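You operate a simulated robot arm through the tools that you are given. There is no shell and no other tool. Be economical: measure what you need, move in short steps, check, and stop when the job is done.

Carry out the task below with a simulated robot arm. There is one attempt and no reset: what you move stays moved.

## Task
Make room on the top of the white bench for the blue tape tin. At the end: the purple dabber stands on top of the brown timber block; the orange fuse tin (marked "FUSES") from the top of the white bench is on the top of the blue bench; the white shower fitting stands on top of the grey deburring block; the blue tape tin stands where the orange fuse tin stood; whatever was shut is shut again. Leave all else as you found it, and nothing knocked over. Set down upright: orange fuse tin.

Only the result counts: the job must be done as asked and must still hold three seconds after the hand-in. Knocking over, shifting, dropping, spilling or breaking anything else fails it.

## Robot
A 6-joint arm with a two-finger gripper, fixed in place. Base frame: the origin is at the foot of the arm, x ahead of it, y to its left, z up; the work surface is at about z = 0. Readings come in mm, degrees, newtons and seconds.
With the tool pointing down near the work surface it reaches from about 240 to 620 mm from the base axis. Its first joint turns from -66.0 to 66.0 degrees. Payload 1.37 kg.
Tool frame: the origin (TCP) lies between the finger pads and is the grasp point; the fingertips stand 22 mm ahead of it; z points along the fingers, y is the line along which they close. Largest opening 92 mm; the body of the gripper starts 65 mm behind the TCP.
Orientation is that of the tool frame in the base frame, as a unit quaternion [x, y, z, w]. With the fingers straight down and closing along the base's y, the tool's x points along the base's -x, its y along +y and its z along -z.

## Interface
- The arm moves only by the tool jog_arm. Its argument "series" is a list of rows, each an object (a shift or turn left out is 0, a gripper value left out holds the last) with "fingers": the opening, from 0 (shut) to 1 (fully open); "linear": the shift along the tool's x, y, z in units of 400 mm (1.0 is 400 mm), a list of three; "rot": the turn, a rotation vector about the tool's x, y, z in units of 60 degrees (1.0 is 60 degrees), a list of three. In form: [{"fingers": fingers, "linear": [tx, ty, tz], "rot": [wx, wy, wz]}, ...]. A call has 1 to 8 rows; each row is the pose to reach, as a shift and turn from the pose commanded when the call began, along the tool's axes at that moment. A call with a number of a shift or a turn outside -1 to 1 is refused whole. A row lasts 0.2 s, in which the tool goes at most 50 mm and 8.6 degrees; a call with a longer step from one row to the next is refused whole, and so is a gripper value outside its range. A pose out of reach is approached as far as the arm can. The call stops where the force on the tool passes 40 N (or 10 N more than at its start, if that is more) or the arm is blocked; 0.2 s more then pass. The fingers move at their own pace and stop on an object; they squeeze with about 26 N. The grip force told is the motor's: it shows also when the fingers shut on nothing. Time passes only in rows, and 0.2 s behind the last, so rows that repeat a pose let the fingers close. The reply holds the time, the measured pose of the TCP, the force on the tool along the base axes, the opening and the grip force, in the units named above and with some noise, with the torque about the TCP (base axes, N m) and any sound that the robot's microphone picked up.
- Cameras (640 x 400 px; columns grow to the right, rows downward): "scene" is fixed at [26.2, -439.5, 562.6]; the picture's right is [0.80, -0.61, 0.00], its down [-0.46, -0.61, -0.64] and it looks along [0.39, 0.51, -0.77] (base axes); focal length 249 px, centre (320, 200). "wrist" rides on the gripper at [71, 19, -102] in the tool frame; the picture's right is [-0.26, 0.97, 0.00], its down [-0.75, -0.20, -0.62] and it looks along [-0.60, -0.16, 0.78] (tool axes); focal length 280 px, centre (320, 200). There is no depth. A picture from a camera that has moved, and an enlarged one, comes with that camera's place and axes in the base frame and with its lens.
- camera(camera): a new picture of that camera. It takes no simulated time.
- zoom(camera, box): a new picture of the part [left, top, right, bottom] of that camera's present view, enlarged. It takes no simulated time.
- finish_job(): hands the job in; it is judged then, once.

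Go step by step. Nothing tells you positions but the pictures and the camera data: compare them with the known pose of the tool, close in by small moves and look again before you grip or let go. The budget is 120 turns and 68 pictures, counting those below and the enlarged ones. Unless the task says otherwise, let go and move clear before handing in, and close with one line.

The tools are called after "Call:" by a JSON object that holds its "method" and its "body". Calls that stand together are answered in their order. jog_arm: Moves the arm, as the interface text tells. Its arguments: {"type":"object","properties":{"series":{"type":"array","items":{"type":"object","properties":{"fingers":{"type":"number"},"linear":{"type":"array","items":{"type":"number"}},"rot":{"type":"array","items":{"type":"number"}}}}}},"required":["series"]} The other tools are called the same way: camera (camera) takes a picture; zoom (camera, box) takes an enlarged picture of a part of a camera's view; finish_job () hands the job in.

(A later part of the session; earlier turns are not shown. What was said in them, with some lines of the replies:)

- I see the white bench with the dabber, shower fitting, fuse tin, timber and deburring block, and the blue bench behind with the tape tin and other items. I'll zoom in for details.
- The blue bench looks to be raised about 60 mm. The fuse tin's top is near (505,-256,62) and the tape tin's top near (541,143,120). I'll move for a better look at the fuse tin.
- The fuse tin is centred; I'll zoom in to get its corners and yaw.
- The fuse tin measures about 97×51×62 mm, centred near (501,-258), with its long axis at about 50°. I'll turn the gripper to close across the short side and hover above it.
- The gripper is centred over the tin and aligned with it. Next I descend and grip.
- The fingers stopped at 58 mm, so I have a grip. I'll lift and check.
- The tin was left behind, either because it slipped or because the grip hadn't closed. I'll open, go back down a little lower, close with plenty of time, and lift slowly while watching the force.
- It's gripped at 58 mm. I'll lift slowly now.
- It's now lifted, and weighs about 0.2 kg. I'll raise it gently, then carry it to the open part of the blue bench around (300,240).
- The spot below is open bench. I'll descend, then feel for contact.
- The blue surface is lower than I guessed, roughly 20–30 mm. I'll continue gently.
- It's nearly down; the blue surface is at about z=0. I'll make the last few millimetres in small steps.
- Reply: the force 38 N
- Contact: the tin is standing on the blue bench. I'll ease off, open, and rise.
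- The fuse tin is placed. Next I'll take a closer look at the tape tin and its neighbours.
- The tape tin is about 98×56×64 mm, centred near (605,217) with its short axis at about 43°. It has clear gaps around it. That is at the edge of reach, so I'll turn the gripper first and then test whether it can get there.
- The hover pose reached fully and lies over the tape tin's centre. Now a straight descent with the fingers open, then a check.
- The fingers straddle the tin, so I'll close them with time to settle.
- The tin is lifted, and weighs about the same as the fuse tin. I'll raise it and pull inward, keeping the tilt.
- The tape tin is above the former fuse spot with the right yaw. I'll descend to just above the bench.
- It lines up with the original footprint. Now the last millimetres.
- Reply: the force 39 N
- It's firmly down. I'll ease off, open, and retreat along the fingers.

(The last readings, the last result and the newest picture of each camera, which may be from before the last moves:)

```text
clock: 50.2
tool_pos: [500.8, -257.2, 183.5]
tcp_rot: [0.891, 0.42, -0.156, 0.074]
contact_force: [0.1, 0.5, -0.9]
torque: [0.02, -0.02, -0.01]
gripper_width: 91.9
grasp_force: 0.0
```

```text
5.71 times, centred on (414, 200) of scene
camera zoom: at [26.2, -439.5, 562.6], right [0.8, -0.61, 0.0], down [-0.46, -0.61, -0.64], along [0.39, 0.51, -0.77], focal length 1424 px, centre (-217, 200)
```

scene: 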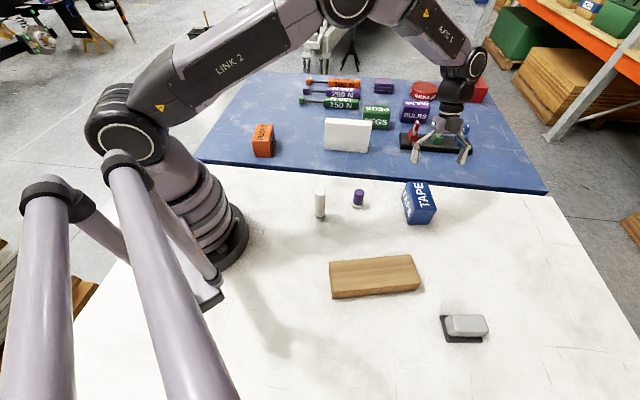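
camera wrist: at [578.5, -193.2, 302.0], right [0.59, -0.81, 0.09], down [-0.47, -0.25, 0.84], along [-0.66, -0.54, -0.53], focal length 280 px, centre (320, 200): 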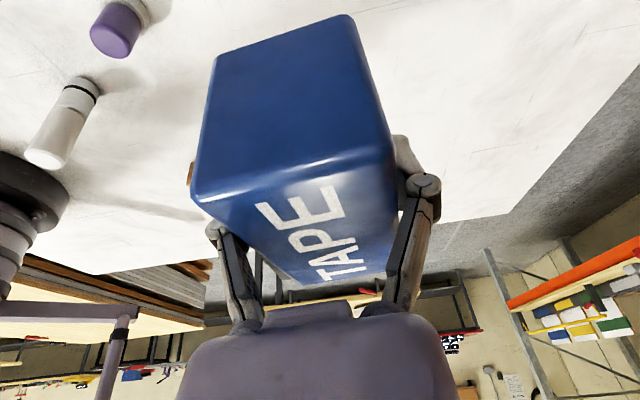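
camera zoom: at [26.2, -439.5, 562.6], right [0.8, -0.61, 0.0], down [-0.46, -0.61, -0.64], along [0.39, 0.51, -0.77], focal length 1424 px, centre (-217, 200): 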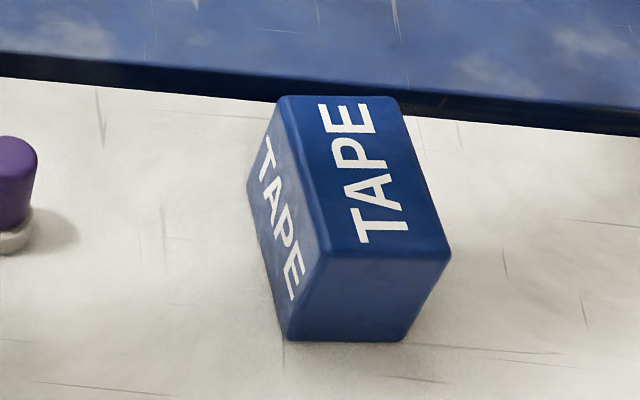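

The tape tin now stands exactly where the fuse tin was. Next I'll untilt, rotate, and move to where the wrist camera sees the dabber, timber and deburring block.

Call:
{"method": "jog_arm", "body": {"series": [{"rot": [0, 0.111, 0]}, {"rot": [0, 0.222, 0]}, {"rot": [0, 0.333, 0]}, {"rot": [0, 0.333, 0]}]}}

Call:
{"method": "jog_arm", "body": {"series": [{"linear": [0.004, -0.058, -0.024], "rot": [0, 0, -0.142]}, {"linear": [0.008, -0.115, -0.048], "rot": [0, 0, -0.284]}, {"linear": [0.012, -0.173, -0.072], "rot": [0, 0, -0.426]}, {"linear": [0.017, -0.231, -0.096], "rot": [0, 0, -0.568]}, {"linear": [0.021, -0.288, -0.12], "rot": [0, 0, -0.71]}, {"linear": [0.025, -0.346, -0.144], "rot": [0, 0, -0.852]}, {"linear": [0.029, -0.4035, -0.1675], "rot": [0, 0, -0.993]}, {"linear": [0.029, -0.4035, -0.1675], "rot": [0, 0, -0.993]}]}}

Call:
{"method": "camera", "body": {"camera": "wrist"}}

```text
clock: 51.2
tool_pos: [501.9, -256.2, 184.1]
tcp_rot: [0.905, 0.426, 0.001, 0.0]
contact_force: [-0.1, 0.0, 0.5]
torque: [0.0, -0.03, -0.01]
gripper_width: 92.0
grasp_force: 0.1
```

```text
clock: 53.0
tool_pos: [384.3, -143.6, 253.0]
tcp_rot: [0.573, 0.82, 0.001, 0.001]
contact_force: [0.1, 0.4, 0.1]
torque: [-0.01, 0.02, 0.02]
gripper_width: 92.0
grasp_force: 0.1
```

```text
29 pictures are left
camera wrist: at [378.0, -71.4, 353.6], right [1.0, 0.09, 0.0], down [0.07, -0.78, 0.63], along [0.06, -0.62, -0.78], focal length 280 px, centre (320, 200)
```

wrist: 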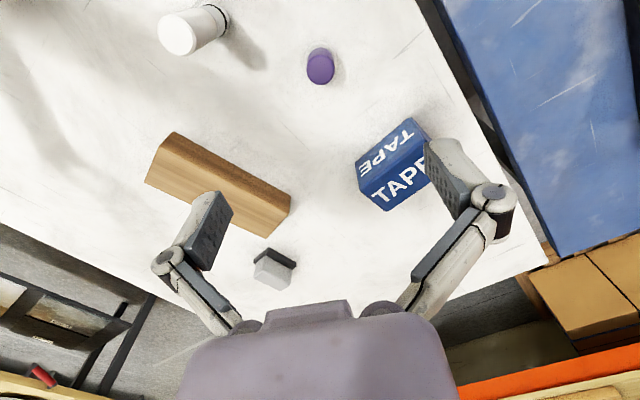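

Call:
{"method": "zoom", "body": {"camera": "wrist", "box": [130, 0, 370, 150]}}

Call:
{"method": "zoom", "body": {"camera": "wrist", "box": [130, 120, 330, 300]}}

Call:
{"method": "zoom", "body": {"camera": "scene", "box": [300, 175, 380, 230]}}

Call:
{"method": "zoom", "body": {"camera": "scene", "box": [310, 240, 510, 360]}}

```text
2.67 times, centred on (250, 75) of wrist
camera zoom: at [378.0, -71.4, 353.6], right [1.0, 0.09, 0.0], down [0.07, -0.78, 0.63], along [0.06, -0.62, -0.78], focal length 748 px, centre (507, 533)
```

zoom: 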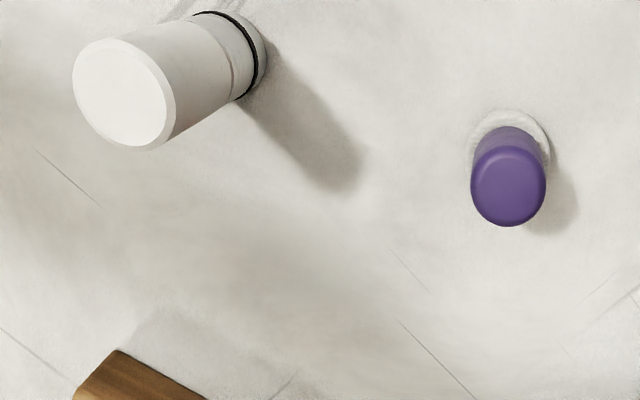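

```text
2.22 times, centred on (230, 210) of wrist
camera zoom: at [378.0, -71.4, 353.6], right [1.0, 0.09, 0.0], down [0.07, -0.78, 0.63], along [0.06, -0.62, -0.78], focal length 623 px, centre (520, 178)
```

zoom: 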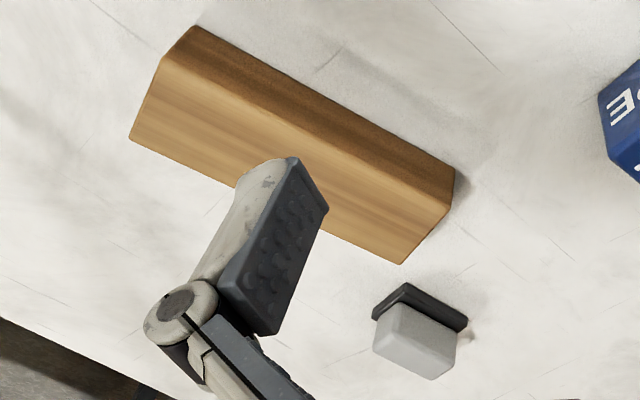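

```text
7.27 times, centred on (340, 202) of scene
camera zoom: at [26.2, -439.5, 562.6], right [0.8, -0.61, 0.0], down [-0.46, -0.61, -0.64], along [0.39, 0.51, -0.77], focal length 1812 px, centre (174, 182)
```

zoom: 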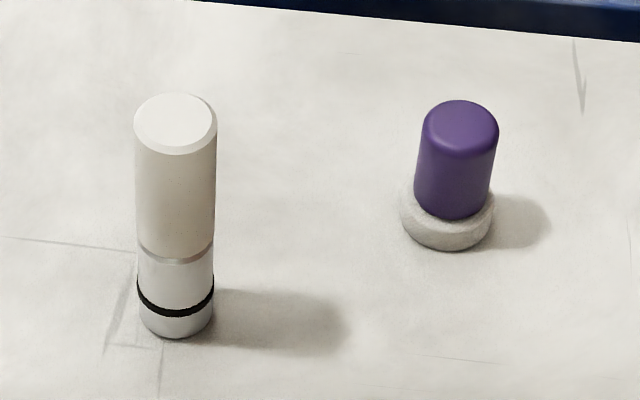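

```text
3.20 times, centred on (410, 300) of scene
camera zoom: at [26.2, -439.5, 562.6], right [0.8, -0.61, 0.0], down [-0.46, -0.61, -0.64], along [0.39, 0.51, -0.77], focal length 797 px, centre (32, -120)
```

zoom: 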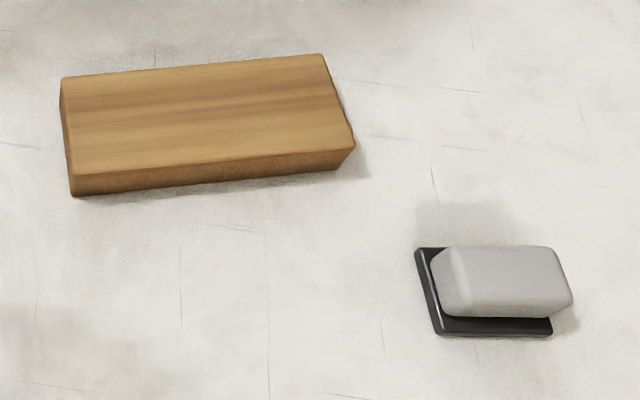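

The dabber is at (385.5,-145.5) and about 52 mm tall. The fitting is at (272,-117) and about 106 mm tall. The timber's centre is near (256,-332), top around 38. I'll descend over the dabber.

Call:
{"method": "jog_arm", "body": {"series": [{"linear": [-0.0055, 0.001, 0.1]}, {"linear": [-0.0055, 0.001, 0.2]}, {"linear": [-0.0055, 0.001, 0.3]}, {"linear": [-0.0055, 0.001, 0.4]}, {"linear": [-0.0055, 0.001, 0.4]}]}}

Call:
{"method": "camera", "body": {"camera": "wrist"}}

```text
clock: 54.2
tool_pos: [385.5, -148.2, 91.0]
tcp_rot: [0.574, 0.819, 0.0, 0.001]
contact_force: [-0.4, 0.0, 1.1]
torque: [0.0, -0.01, 0.02]
gripper_width: 92.1
grasp_force: 0.1
```

```text
24 pictures are left
camera wrist: at [379.9, -75.0, 192.6], right [1.0, 0.08, 0.0], down [0.06, -0.78, 0.63], along [0.05, -0.62, -0.78], focal length 280 px, centre (320, 200)
```

wrist: 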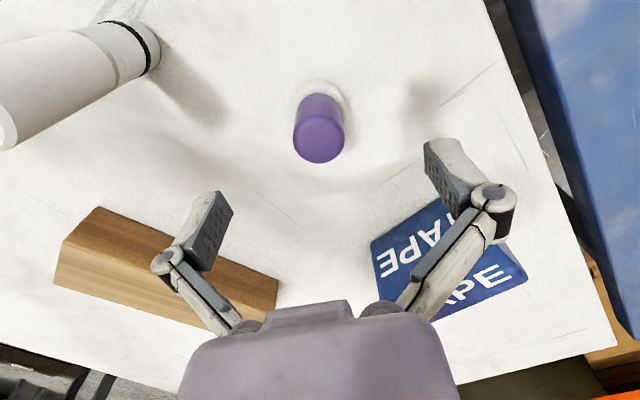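

It's centred, so I descend, grip, and lift slightly.

Call:
{"method": "jog_arm", "body": {"series": [{"linear": [0, 0, 0.06]}, {"linear": [0, 0, 0.11]}, {"linear": [0, 0, 0.1265]}, {"linear": [0, 0, 0.1265], "fingers": 0.1}, {"linear": [0, 0, 0.1265]}, {"linear": [0, 0, 0.1265]}, {"linear": [0, 0, 0.1265]}, {"linear": [0, 0, 0.1265]}]}}

Call:
{"method": "jog_arm", "body": {"series": [{"linear": [0, 0, 0], "fingers": 0}, {"linear": [0, 0, 0]}, {"linear": [0, 0, -0.005]}, {"linear": [0, 0, -0.01]}, {"linear": [0, 0, -0.02]}, {"linear": [0, 0, -0.04]}, {"linear": [0, 0, -0.06]}]}}

Call:
{"method": "camera", "body": {"camera": "wrist"}}

```text
clock: 56.0
tool_pos: [387.9, -148.4, 41.9]
tcp_rot: [0.573, 0.82, 0.0, 0.001]
contact_force: [-0.6, 1.2, 1.7]
torque: [0.02, -0.02, -0.02]
gripper_width: 27.8
grasp_force: 25.8
```

```text
clock: 57.6
tool_pos: [384.8, -146.3, 65.3]
tcp_rot: [0.574, 0.819, -0.001, 0.001]
contact_force: [0.1, 0.2, -0.8]
torque: [0.03, -0.02, -0.03]
gripper_width: 27.5
grasp_force: 25.8
```

```text
23 pictures are left
camera wrist: at [379.1, -74.2, 166.8], right [1.0, 0.08, 0.0], down [0.06, -0.78, 0.63], along [0.05, -0.62, -0.78], focal length 280 px, centre (320, 200)
```

wrist: 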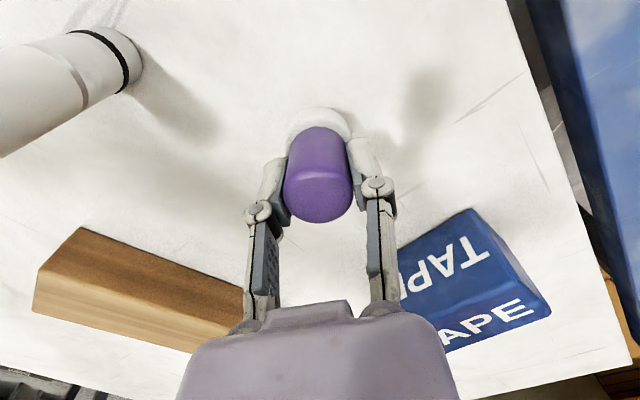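

Call:
{"method": "jog_arm", "body": {"series": [{"linear": [0, 0, -0.05]}, {"linear": [0, 0, -0.12]}, {"linear": [-0.04, -0.058, -0.2]}, {"linear": [-0.1, -0.14, -0.2125]}, {"linear": [-0.16, -0.226, -0.2125]}, {"linear": [-0.23, -0.325, -0.2125]}, {"linear": [-0.29, -0.41, -0.2125]}, {"linear": [-0.325, -0.46, -0.2125]}]}}

Call:
{"method": "camera", "body": {"camera": "scene"}}

Call:
{"method": "camera", "body": {"camera": "wrist"}}

```text
clock: 59.4
tool_pos: [255.8, -331.5, 150.7]
tcp_rot: [0.573, 0.819, 0.0, 0.001]
contact_force: [0.2, -0.1, -0.7]
torque: [-0.01, -0.01, -0.03]
gripper_width: 27.7
grasp_force: 25.5
```

```text
22 pictures are left
```

scene: 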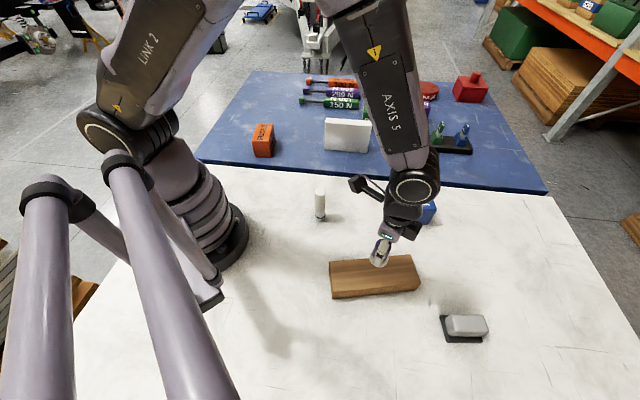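

```text
21 pictures are left
camera wrist: at [250.0, -259.0, 251.4], right [1.0, 0.08, 0.0], down [0.07, -0.78, 0.63], along [0.05, -0.62, -0.78], focal length 280 px, centre (320, 200)
```

wrist: 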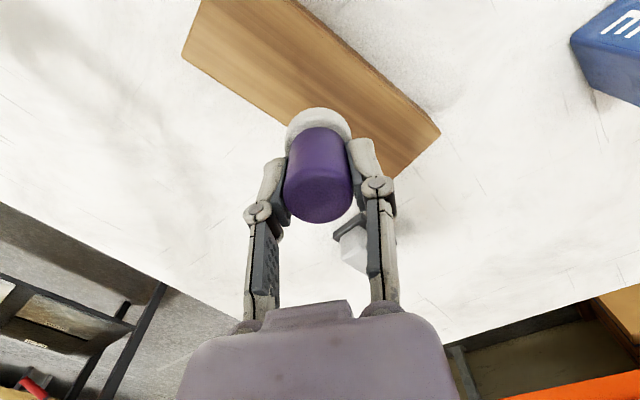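

It's above the timber's centre. I'll descend and feel for contact.

Call:
{"method": "jog_arm", "body": {"series": [{"linear": [0, 0, 0.05]}, {"linear": [0, 0, 0.1]}, {"linear": [0, 0, 0.135]}, {"linear": [0, 0, 0.14]}]}}

Call:
{"method": "jog_arm", "body": {"series": [{"linear": [0, 0, 0.004]}, {"linear": [0, 0, 0.008]}, {"linear": [0, 0, 0.012]}, {"linear": [0, 0, 0.012]}]}}

Call:
{"method": "jog_arm", "body": {"series": [{"linear": [0, 0, 0.004]}, {"linear": [0, 0, 0.008]}, {"linear": [0, 0, 0.012]}, {"linear": [0, 0, 0.012]}]}}

Call:
{"method": "zoom", "body": {"camera": "scene", "box": [320, 200, 440, 310]}}

```text
clock: 60.4
tool_pos: [256.5, -331.1, 93.9]
tcp_rot: [0.573, 0.819, 0.0, 0.002]
contact_force: [0.0, -0.7, -0.5]
torque: [0.03, -0.03, 0.0]
gripper_width: 27.5
grasp_force: 26.0
```

```text
clock: 61.4
tool_pos: [256.7, -331.1, 88.8]
tcp_rot: [0.573, 0.819, 0.001, 0.002]
contact_force: [-0.5, 0.0, -0.3]
torque: [-0.02, -0.02, 0.03]
gripper_width: 27.5
grasp_force: 26.2
```

```text
clock: 62.4
tool_pos: [256.0, -332.2, 85.1]
tcp_rot: [0.573, 0.819, 0.0, 0.001]
contact_force: [-2.6, 3.4, 17.2]
torque: [0.23, 0.11, -0.07]
gripper_width: 27.7
grasp_force: 26.1
```

```text
3.64 times, centred on (380, 255) of scene
camera zoom: at [26.1, -439.5, 562.6], right [0.8, -0.61, 0.0], down [-0.46, -0.61, -0.64], along [0.39, 0.51, -0.77], focal length 906 px, centre (102, 0)
```

zoom: 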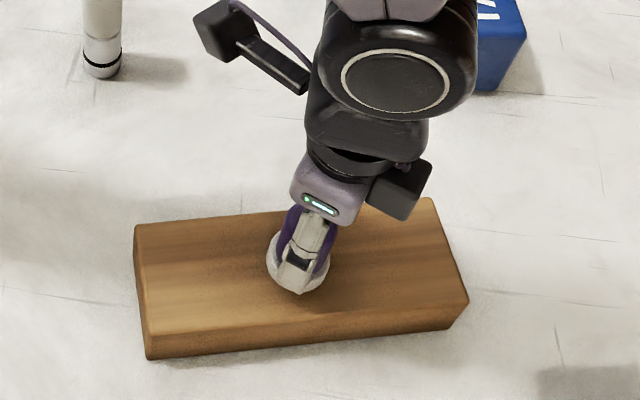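

Contact with the timber top, near its centre. I'll release and rise.

Call:
{"method": "jog_arm", "body": {"series": [{"linear": [0, 0, 0.001]}, {"linear": [0, 0, 0.0], "fingers": 1}, {"linear": [0, 0, 0.0]}, {"linear": [0, 0, 0.0]}, {"linear": [0, 0, 0]}, {"linear": [0, 0, -0.1]}, {"linear": [0, 0, -0.2]}, {"linear": [0, 0, -0.3]}]}}

Call:
{"method": "camera", "body": {"camera": "wrist"}}

Call:
{"method": "zoom", "body": {"camera": "scene", "box": [320, 200, 440, 310]}}

```text
clock: 64.2
tool_pos: [257.7, -331.8, 205.3]
tcp_rot: [0.574, 0.819, 0.0, 0.001]
contact_force: [0.4, 0.2, -0.1]
torque: [0.01, -0.01, 0.0]
gripper_width: 91.8
grasp_force: 0.1
```

```text
19 pictures are left
camera wrist: at [251.8, -259.2, 306.6], right [1.0, 0.08, 0.0], down [0.07, -0.78, 0.62], along [0.05, -0.62, -0.78], focal length 280 px, centre (320, 200)
```

wrist: 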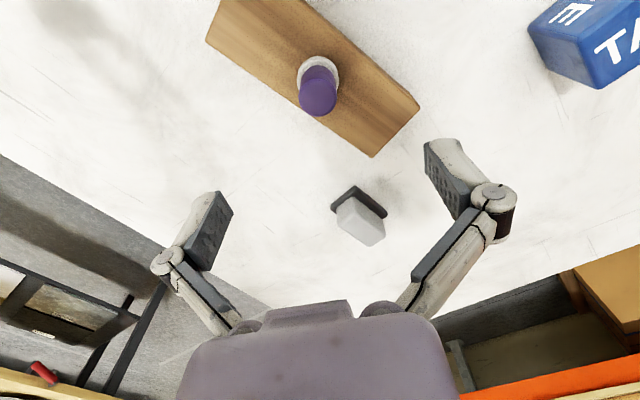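

```text
3.64 times, centred on (380, 255) of scene
camera zoom: at [26.2, -439.5, 562.6], right [0.8, -0.61, 0.0], down [-0.46, -0.61, -0.64], along [0.39, 0.51, -0.77], focal length 906 px, centre (102, 0)
```

zoom: 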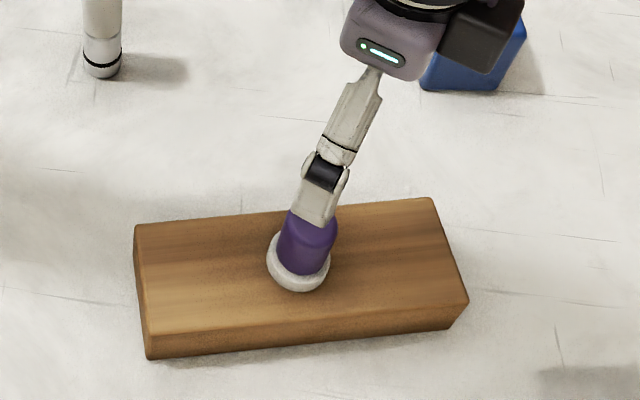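

The dabber stands on the timber. I'll measure the deburring block from this view.

Call:
{"method": "zoom", "body": {"camera": "wrist", "box": [300, 160, 420, 260]}}

Call:
{"method": "zoom", "body": {"camera": "scene", "box": [425, 300, 505, 355]}}

```text
4.00 times, centred on (360, 210) of wrist
camera zoom: at [251.8, -259.2, 306.6], right [1.0, 0.08, 0.0], down [0.07, -0.78, 0.62], along [0.05, -0.62, -0.78], focal length 1122 px, centre (160, 160)
```

zoom: 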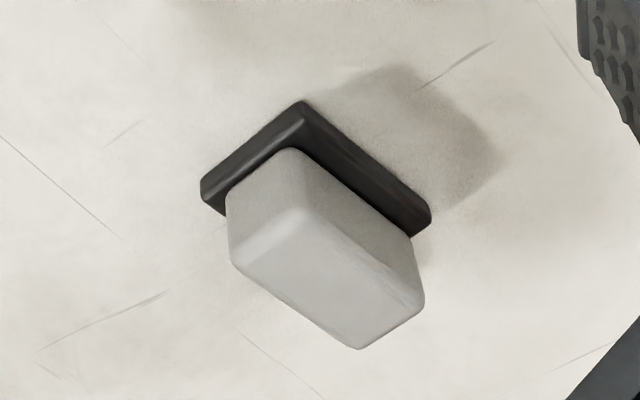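

```text
7.27 times, centred on (465, 328) of scene
camera zoom: at [26.2, -439.5, 562.6], right [0.8, -0.61, 0.0], down [-0.46, -0.61, -0.64], along [0.39, 0.51, -0.77], focal length 1812 px, centre (-734, -727)
```

zoom: 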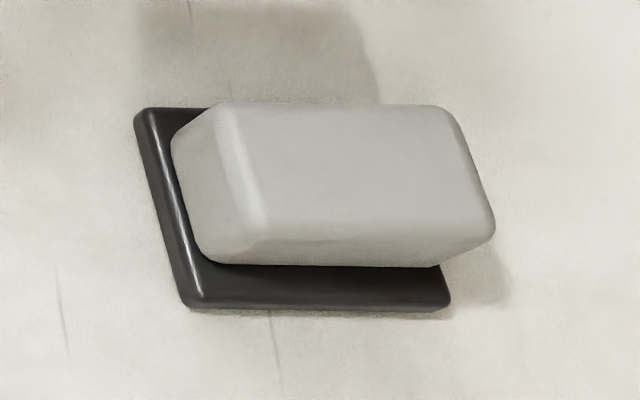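

The deburring block's top centre is at (331.5,-516) at z≈43, with a flat of about 61×30 mm. Next I move above the fitting at (272,-117).

Call:
{"method": "jog_arm", "body": {"series": [{"linear": [0.06, 0.027, -0.0625]}, {"linear": [0.15, 0.066, -0.0625]}, {"linear": [0.24, 0.106, -0.0625]}, {"linear": [0.33, 0.145, -0.0625]}, {"linear": [0.42, 0.185, -0.0625]}, {"linear": [0.4925, 0.217, -0.0625]}, {"linear": [0.4925, 0.217, -0.03]}, {"linear": [0.4925, 0.217, -0.03]}]}}

Call:
{"method": "camera", "body": {"camera": "wrist"}}

```text
clock: 66.0
tool_pos: [270.5, -117.4, 214.9]
tcp_rot: [0.574, 0.819, 0.0, 0.001]
contact_force: [0.4, 0.9, 0.4]
torque: [0.02, -0.01, 0.03]
gripper_width: 91.9
grasp_force: 0.0
```

```text
15 pictures are left
camera wrist: at [265.4, -44.3, 317.2], right [1.0, 0.08, 0.0], down [0.06, -0.78, 0.63], along [0.05, -0.62, -0.78], focal length 280 px, centre (320, 200)
```

wrist: 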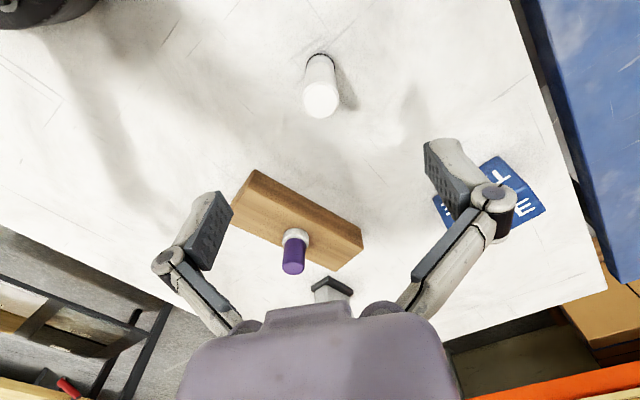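

It's centred over the fitting, so I descend and grip its upper body.

Call:
{"method": "jog_arm", "body": {"series": [{"linear": [0.001, 0.002, 0.1]}, {"linear": [0.001, 0.002, 0.2]}, {"linear": [0.001, 0.002, 0.29]}, {"linear": [0.001, 0.002, 0.345]}, {"linear": [0.001, 0.002, 0.345]}]}}

Call:
{"method": "jog_arm", "body": {"series": [{"fingers": 0.1}, {"fingers": 0.1}, {"fingers": 0.1}, {"fingers": 0.1}, {"fingers": 0.1}, {"fingers": 0}, {"fingers": 0}]}}

Call:
{"method": "jog_arm", "body": {"series": [{"linear": [0, 0, -0.005]}, {"linear": [0, 0, -0.01]}, {"linear": [0, 0, -0.02]}, {"linear": [0, 0, -0.04]}, {"linear": [0, 0, -0.06]}]}}

Call:
{"method": "zoom", "body": {"camera": "scene", "box": [270, 130, 390, 240]}}

```text
clock: 67.2
tool_pos: [274.1, -117.0, 78.8]
tcp_rot: [0.574, 0.819, 0.0, 0.001]
contact_force: [-0.5, -0.3, -0.6]
torque: [0.0, 0.03, -0.01]
gripper_width: 92.2
grasp_force: 0.0
```

```text
clock: 68.8
tool_pos: [273.0, -116.1, 79.0]
tcp_rot: [0.574, 0.819, 0.001, 0.002]
contact_force: [-1.5, 0.3, 7.1]
torque: [0.06, 0.04, 0.01]
gripper_width: 26.7
grasp_force: 26.4
```

```text
clock: 70.0
tool_pos: [271.9, -115.9, 101.5]
tcp_rot: [0.573, 0.819, -0.001, 0.001]
contact_force: [1.1, -0.4, -1.0]
torque: [0.0, 0.04, -0.03]
gripper_width: 26.5
grasp_force: 26.1
```

```text
3.64 times, centred on (330, 185) of scene
camera zoom: at [26.2, -439.5, 562.6], right [0.8, -0.61, 0.0], down [-0.46, -0.61, -0.64], along [0.39, 0.51, -0.77], focal length 906 px, centre (284, 254)
```

zoom: 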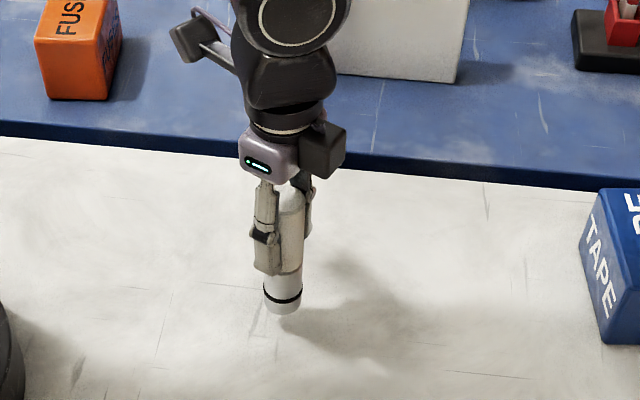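

The whole fitting is lifted. I'll raise it clear of the dabber, then carry it over.

Call:
{"method": "jog_arm", "body": {"series": [{"linear": [0, 0, -0.03]}, {"linear": [0, 0, -0.08]}, {"linear": [0, 0, -0.14]}, {"linear": [0, 0, -0.2]}, {"linear": [0, 0, -0.26]}, {"linear": [0, 0, -0.31]}, {"linear": [0, 0, -0.325]}, {"linear": [0, 0, -0.325]}]}}

Call:
{"method": "jog_arm", "body": {"series": [{"linear": [-0.03, -0.006, 0]}, {"linear": [-0.09, -0.018, 0]}, {"linear": [-0.17, -0.034, 0]}, {"linear": [-0.25, -0.05, 0]}, {"linear": [-0.33, -0.066, 0]}, {"linear": [-0.41, -0.083, 0]}, {"linear": [-0.47, -0.095, 0]}, {"linear": [-0.495, -0.101, 0]}]}}

Call:
{"method": "jog_arm", "body": {"series": [{"linear": [-0.03, -0.006, 0]}, {"linear": [-0.09, -0.018, 0]}, {"linear": [-0.17, -0.034, 0]}, {"linear": [-0.25, -0.05, 0]}, {"linear": [-0.33, -0.066, 0]}, {"linear": [-0.41, -0.083, 0]}, {"linear": [-0.47, -0.095, 0]}, {"linear": [-0.495, -0.101, 0]}]}}

Call:
{"method": "camera", "body": {"camera": "wrist"}}

```text
clock: 71.8
tool_pos: [273.0, -116.6, 232.3]
tcp_rot: [0.574, 0.819, 0.001, 0.001]
contact_force: [-0.6, 0.3, -1.5]
torque: [0.0, -0.01, -0.02]
gripper_width: 26.4
grasp_force: 25.8
```

```text
clock: 73.6
tool_pos: [302.1, -317.7, 233.2]
tcp_rot: [0.574, 0.819, 0.001, 0.001]
contact_force: [-0.1, -0.3, -0.6]
torque: [-0.02, 0.0, 0.0]
gripper_width: 26.5
grasp_force: 26.2
```

```text
clock: 75.4
tool_pos: [332.2, -515.7, 233.3]
tcp_rot: [0.574, 0.819, 0.001, 0.001]
contact_force: [0.4, 0.5, -1.0]
torque: [-0.06, -0.02, -0.01]
gripper_width: 26.2
grasp_force: 26.2
```

```text
13 pictures are left
camera wrist: at [325.4, -443.0, 333.7], right [1.0, 0.08, 0.0], down [0.06, -0.78, 0.63], along [0.05, -0.62, -0.78], focal length 280 px, centre (320, 200)
```

wrist: 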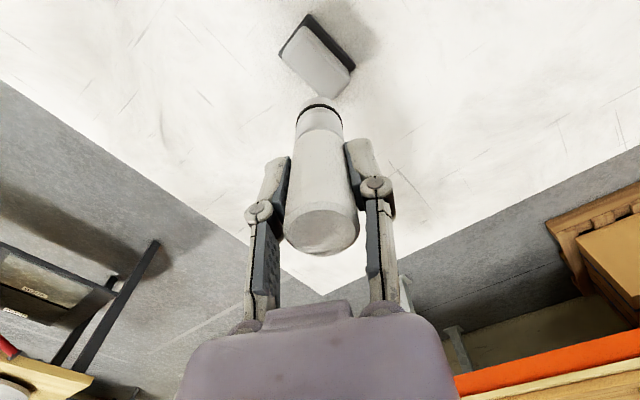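

Call:
{"method": "zoom", "body": {"camera": "wrist", "box": [260, 0, 380, 110]}}

```text
3.64 times, centred on (320, 55) of wrist
camera zoom: at [325.4, -443.0, 333.7], right [1.0, 0.08, 0.0], down [0.06, -0.78, 0.63], along [0.05, -0.62, -0.78], focal length 1020 px, centre (320, 727)
```

zoom: 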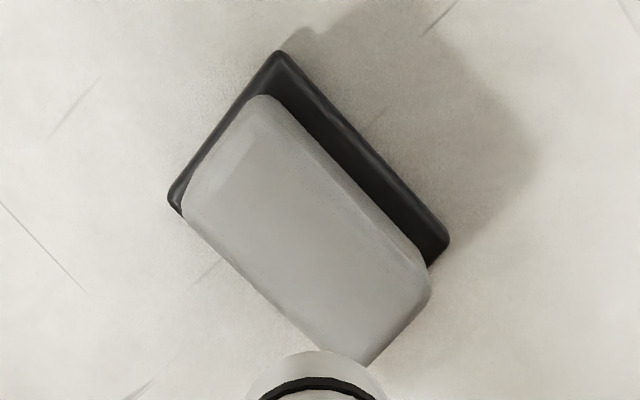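

The target is confirmed within about 2 mm. I'll lower to just above the block and check.

Call:
{"method": "jog_arm", "body": {"series": [{"linear": [0, 0.0, 0.03]}, {"linear": [0, 0, 0.08]}, {"linear": [0, 0, 0.14]}, {"linear": [0, 0, 0.2]}, {"linear": [0, 0, 0.24]}, {"linear": [0, 0, 0.25]}, {"linear": [0, 0, 0.25]}]}}

Call:
{"method": "zoom", "body": {"camera": "wrist", "box": [260, 40, 380, 150]}}

Call:
{"method": "zoom", "body": {"camera": "scene", "box": [410, 255, 530, 365]}}

```text
clock: 77.0
tool_pos: [331.7, -515.8, 133.8]
tcp_rot: [0.574, 0.819, 0.0, 0.001]
contact_force: [-0.2, -1.0, -1.1]
torque: [0.01, 0.02, 0.0]
gripper_width: 26.6
grasp_force: 25.6
```

```text
3.64 times, centred on (320, 95) of wrist
camera zoom: at [325.1, -443.6, 234.4], right [1.0, 0.08, 0.0], down [0.06, -0.78, 0.63], along [0.05, -0.62, -0.78], focal length 1020 px, centre (320, 582)
```

zoom: 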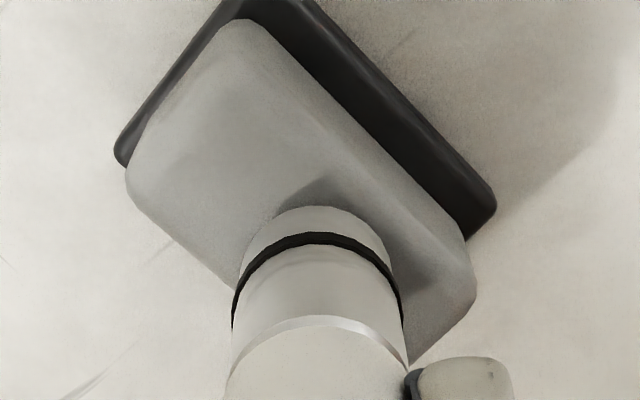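

```text
3.64 times, centred on (470, 310) of scene
camera zoom: at [26.2, -439.5, 562.6], right [0.8, -0.61, 0.0], down [-0.46, -0.61, -0.64], along [0.39, 0.51, -0.77], focal length 906 px, centre (-226, -200)
```

zoom: 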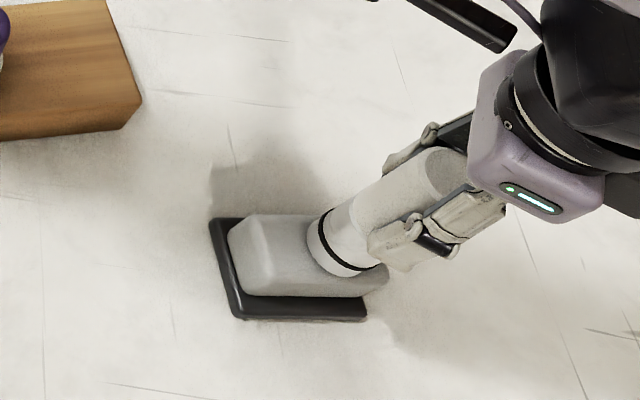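

The fitting hangs about 12 mm above the block, close to its centre. I'll lower it gently until contact.

Call:
{"method": "jog_arm", "body": {"series": [{"linear": [0, 0, 0.005]}, {"linear": [0, 0, 0.01]}, {"linear": [0, 0, 0.015]}, {"linear": [0, 0, 0.02]}, {"linear": [0, 0, 0.02]}]}}

Call:
{"method": "jog_arm", "body": {"series": [{"linear": [0, 0, 0.003]}, {"linear": [0, 0, 0.006]}, {"linear": [0, 0, 0.006]}]}}

Call:
{"method": "jog_arm", "body": {"series": [{"linear": [0, 0, 0.003]}, {"linear": [0, 0, 0.005]}, {"linear": [0, 0, 0.005]}]}}

```text
clock: 78.2
tool_pos: [331.9, -517.3, 129.0]
tcp_rot: [0.574, 0.819, -0.002, 0.005]
contact_force: [-4.4, 0.8, 29.7]
torque: [0.01, 0.2, 0.07]
gripper_width: 26.9
grasp_force: 25.6
```

```text
clock: 79.0
tool_pos: [332.9, -516.7, 126.5]
tcp_rot: [0.574, 0.819, -0.001, 0.004]
contact_force: [-1.3, -1.3, 31.3]
torque: [-0.11, 0.03, 0.0]
gripper_width: 26.4
grasp_force: 26.4
```

```text
clock: 79.8
tool_pos: [333.0, -516.9, 123.3]
tcp_rot: [0.573, 0.82, -0.001, 0.003]
contact_force: [-1.6, -0.7, 31.4]
torque: [-0.04, 0.06, 0.01]
gripper_width: 26.5
grasp_force: 26.0
```

Contact was made at about 129, so the top is a bit higher than I estimated, and the fitting is now seated. I'll check before releasing.

Call:
{"method": "zoom", "body": {"camera": "wrist", "box": [230, 30, 410, 180]}}

Call:
{"method": "zoom", "body": {"camera": "scene", "box": [410, 255, 530, 365]}}

```text
2.67 times, centred on (320, 105) of wrist
camera zoom: at [325.4, -443.6, 224.2], right [1.0, 0.08, 0.0], down [0.06, -0.77, 0.63], along [0.06, -0.63, -0.78], focal length 748 px, centre (320, 453)
```

zoom: 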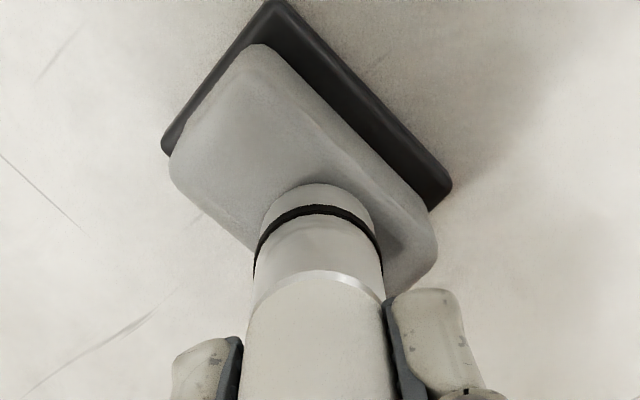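

```text
3.64 times, centred on (470, 310) of scene
camera zoom: at [26.1, -439.3, 562.8], right [0.8, -0.61, 0.0], down [-0.46, -0.61, -0.64], along [0.39, 0.51, -0.77], focal length 906 px, centre (-226, -200)
```

zoom: 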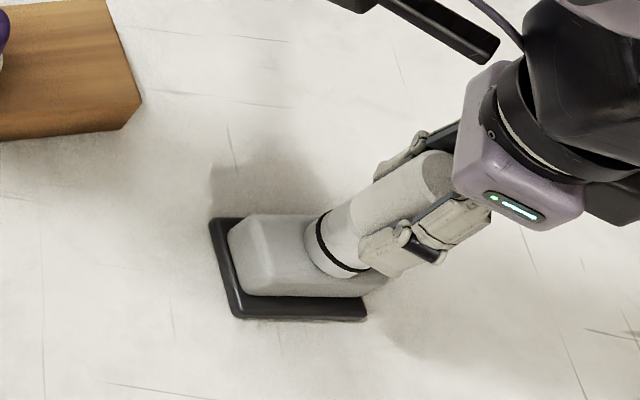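

It sits well on the block. I'll ease off, open, and withdraw straight up.

Call:
{"method": "jog_arm", "body": {"series": [{"linear": [0, 0, -0.0015]}, {"linear": [0, 0, -0.002]}, {"linear": [0, 0, -0.002], "fingers": 0.45}, {"linear": [0, 0, -0.002]}, {"linear": [0, 0, -0.002], "fingers": 1}, {"linear": [0, 0, -0.002]}, {"linear": [0, 0, -0.002]}]}}

Call:
{"method": "zoom", "body": {"camera": "scene", "box": [410, 255, 530, 365]}}

```text
clock: 81.4
tool_pos: [330.5, -515.5, 119.9]
tcp_rot: [0.573, 0.819, 0.0, 0.001]
contact_force: [-0.3, -0.7, 0.0]
torque: [0.0, -0.01, 0.0]
gripper_width: 91.7
grasp_force: 0.0
```

```text
3.64 times, centred on (470, 310) of scene
camera zoom: at [26.2, -439.5, 562.6], right [0.8, -0.61, 0.0], down [-0.46, -0.61, -0.64], along [0.39, 0.51, -0.77], focal length 906 px, centre (-226, -200)
```

zoom: 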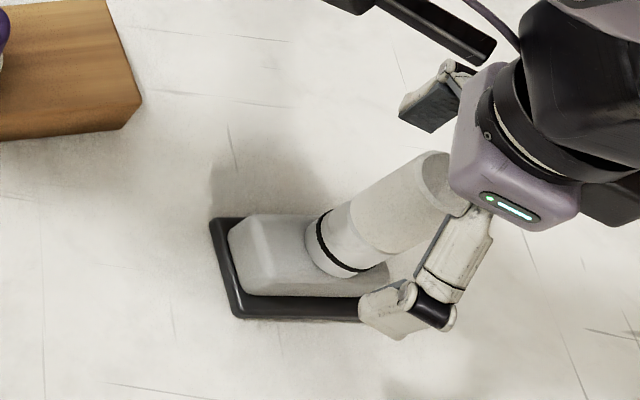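

The fitting stands free. I'll rise straight up and check everything.

Call:
{"method": "jog_arm", "body": {"series": [{"linear": [0, 0, -0.05]}, {"linear": [0, 0, -0.13]}, {"linear": [0, 0, -0.23]}, {"linear": [0, 0, -0.33]}, {"linear": [0, 0, -0.4]}, {"linear": [0, 0, -0.4]}]}}

Call:
{"method": "jog_arm", "body": {"series": [{"linear": [0.1, 0, 0]}, {"linear": [0.2, 0, 0]}, {"linear": [0.3, 0, 0]}, {"linear": [0.4, 0, 0]}, {"linear": [0.5, 0, 0]}, {"linear": [0.5, 0, 0]}]}}

Call:
{"method": "camera", "body": {"camera": "scene"}}

Call:
{"method": "zoom", "body": {"camera": "scene", "box": [310, 230, 510, 360]}}

```text
clock: 82.8
tool_pos: [330.7, -516.5, 281.1]
tcp_rot: [0.573, 0.819, 0.001, 0.001]
contact_force: [0.3, 0.2, -0.2]
torque: [-0.01, -0.01, 0.0]
gripper_width: 92.0
grasp_force: 0.0
```

```text
clock: 84.2
tool_pos: [262.7, -325.9, 280.2]
tcp_rot: [0.574, 0.819, 0.0, 0.001]
contact_force: [0.3, 0.5, -0.3]
torque: [0.01, 0.02, 0.0]
gripper_width: 91.9
grasp_force: 0.1
```

```text
6 pictures are left
```

scene: 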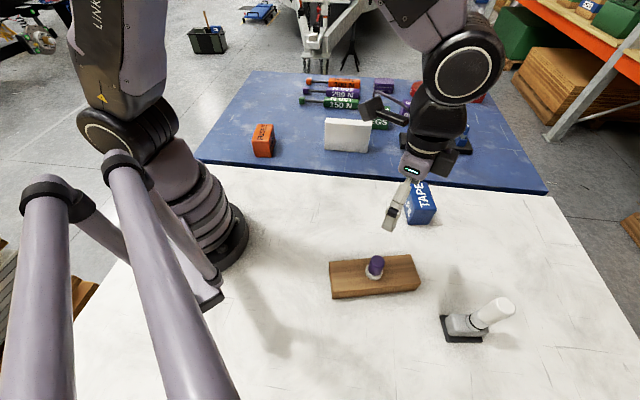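

```text
3.08 times, centred on (410, 295) of scene
camera zoom: at [26.2, -439.5, 562.6], right [0.8, -0.61, 0.0], down [-0.46, -0.61, -0.64], along [0.39, 0.51, -0.77], focal length 767 px, centre (43, -92)
```

zoom: 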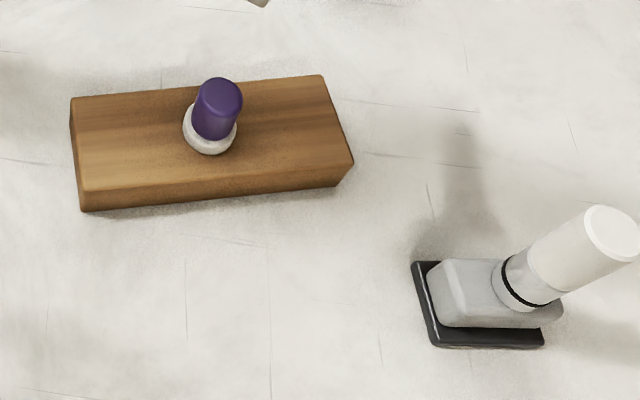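

All four items are in place and upright, the gripper is clear, and nothing else looks disturbed. I'll hand in.

Call:
{"method": "finish_job", "body": {}}

```text
The job is handed in.
```

The job is handed in: the fuse tin stands upright on the blue bench, the tape tin is where the fuse tin stood, the dabber is on the timber block, and the fitting is on the deburring block. I opened nothing, so nothing needed shutting again.
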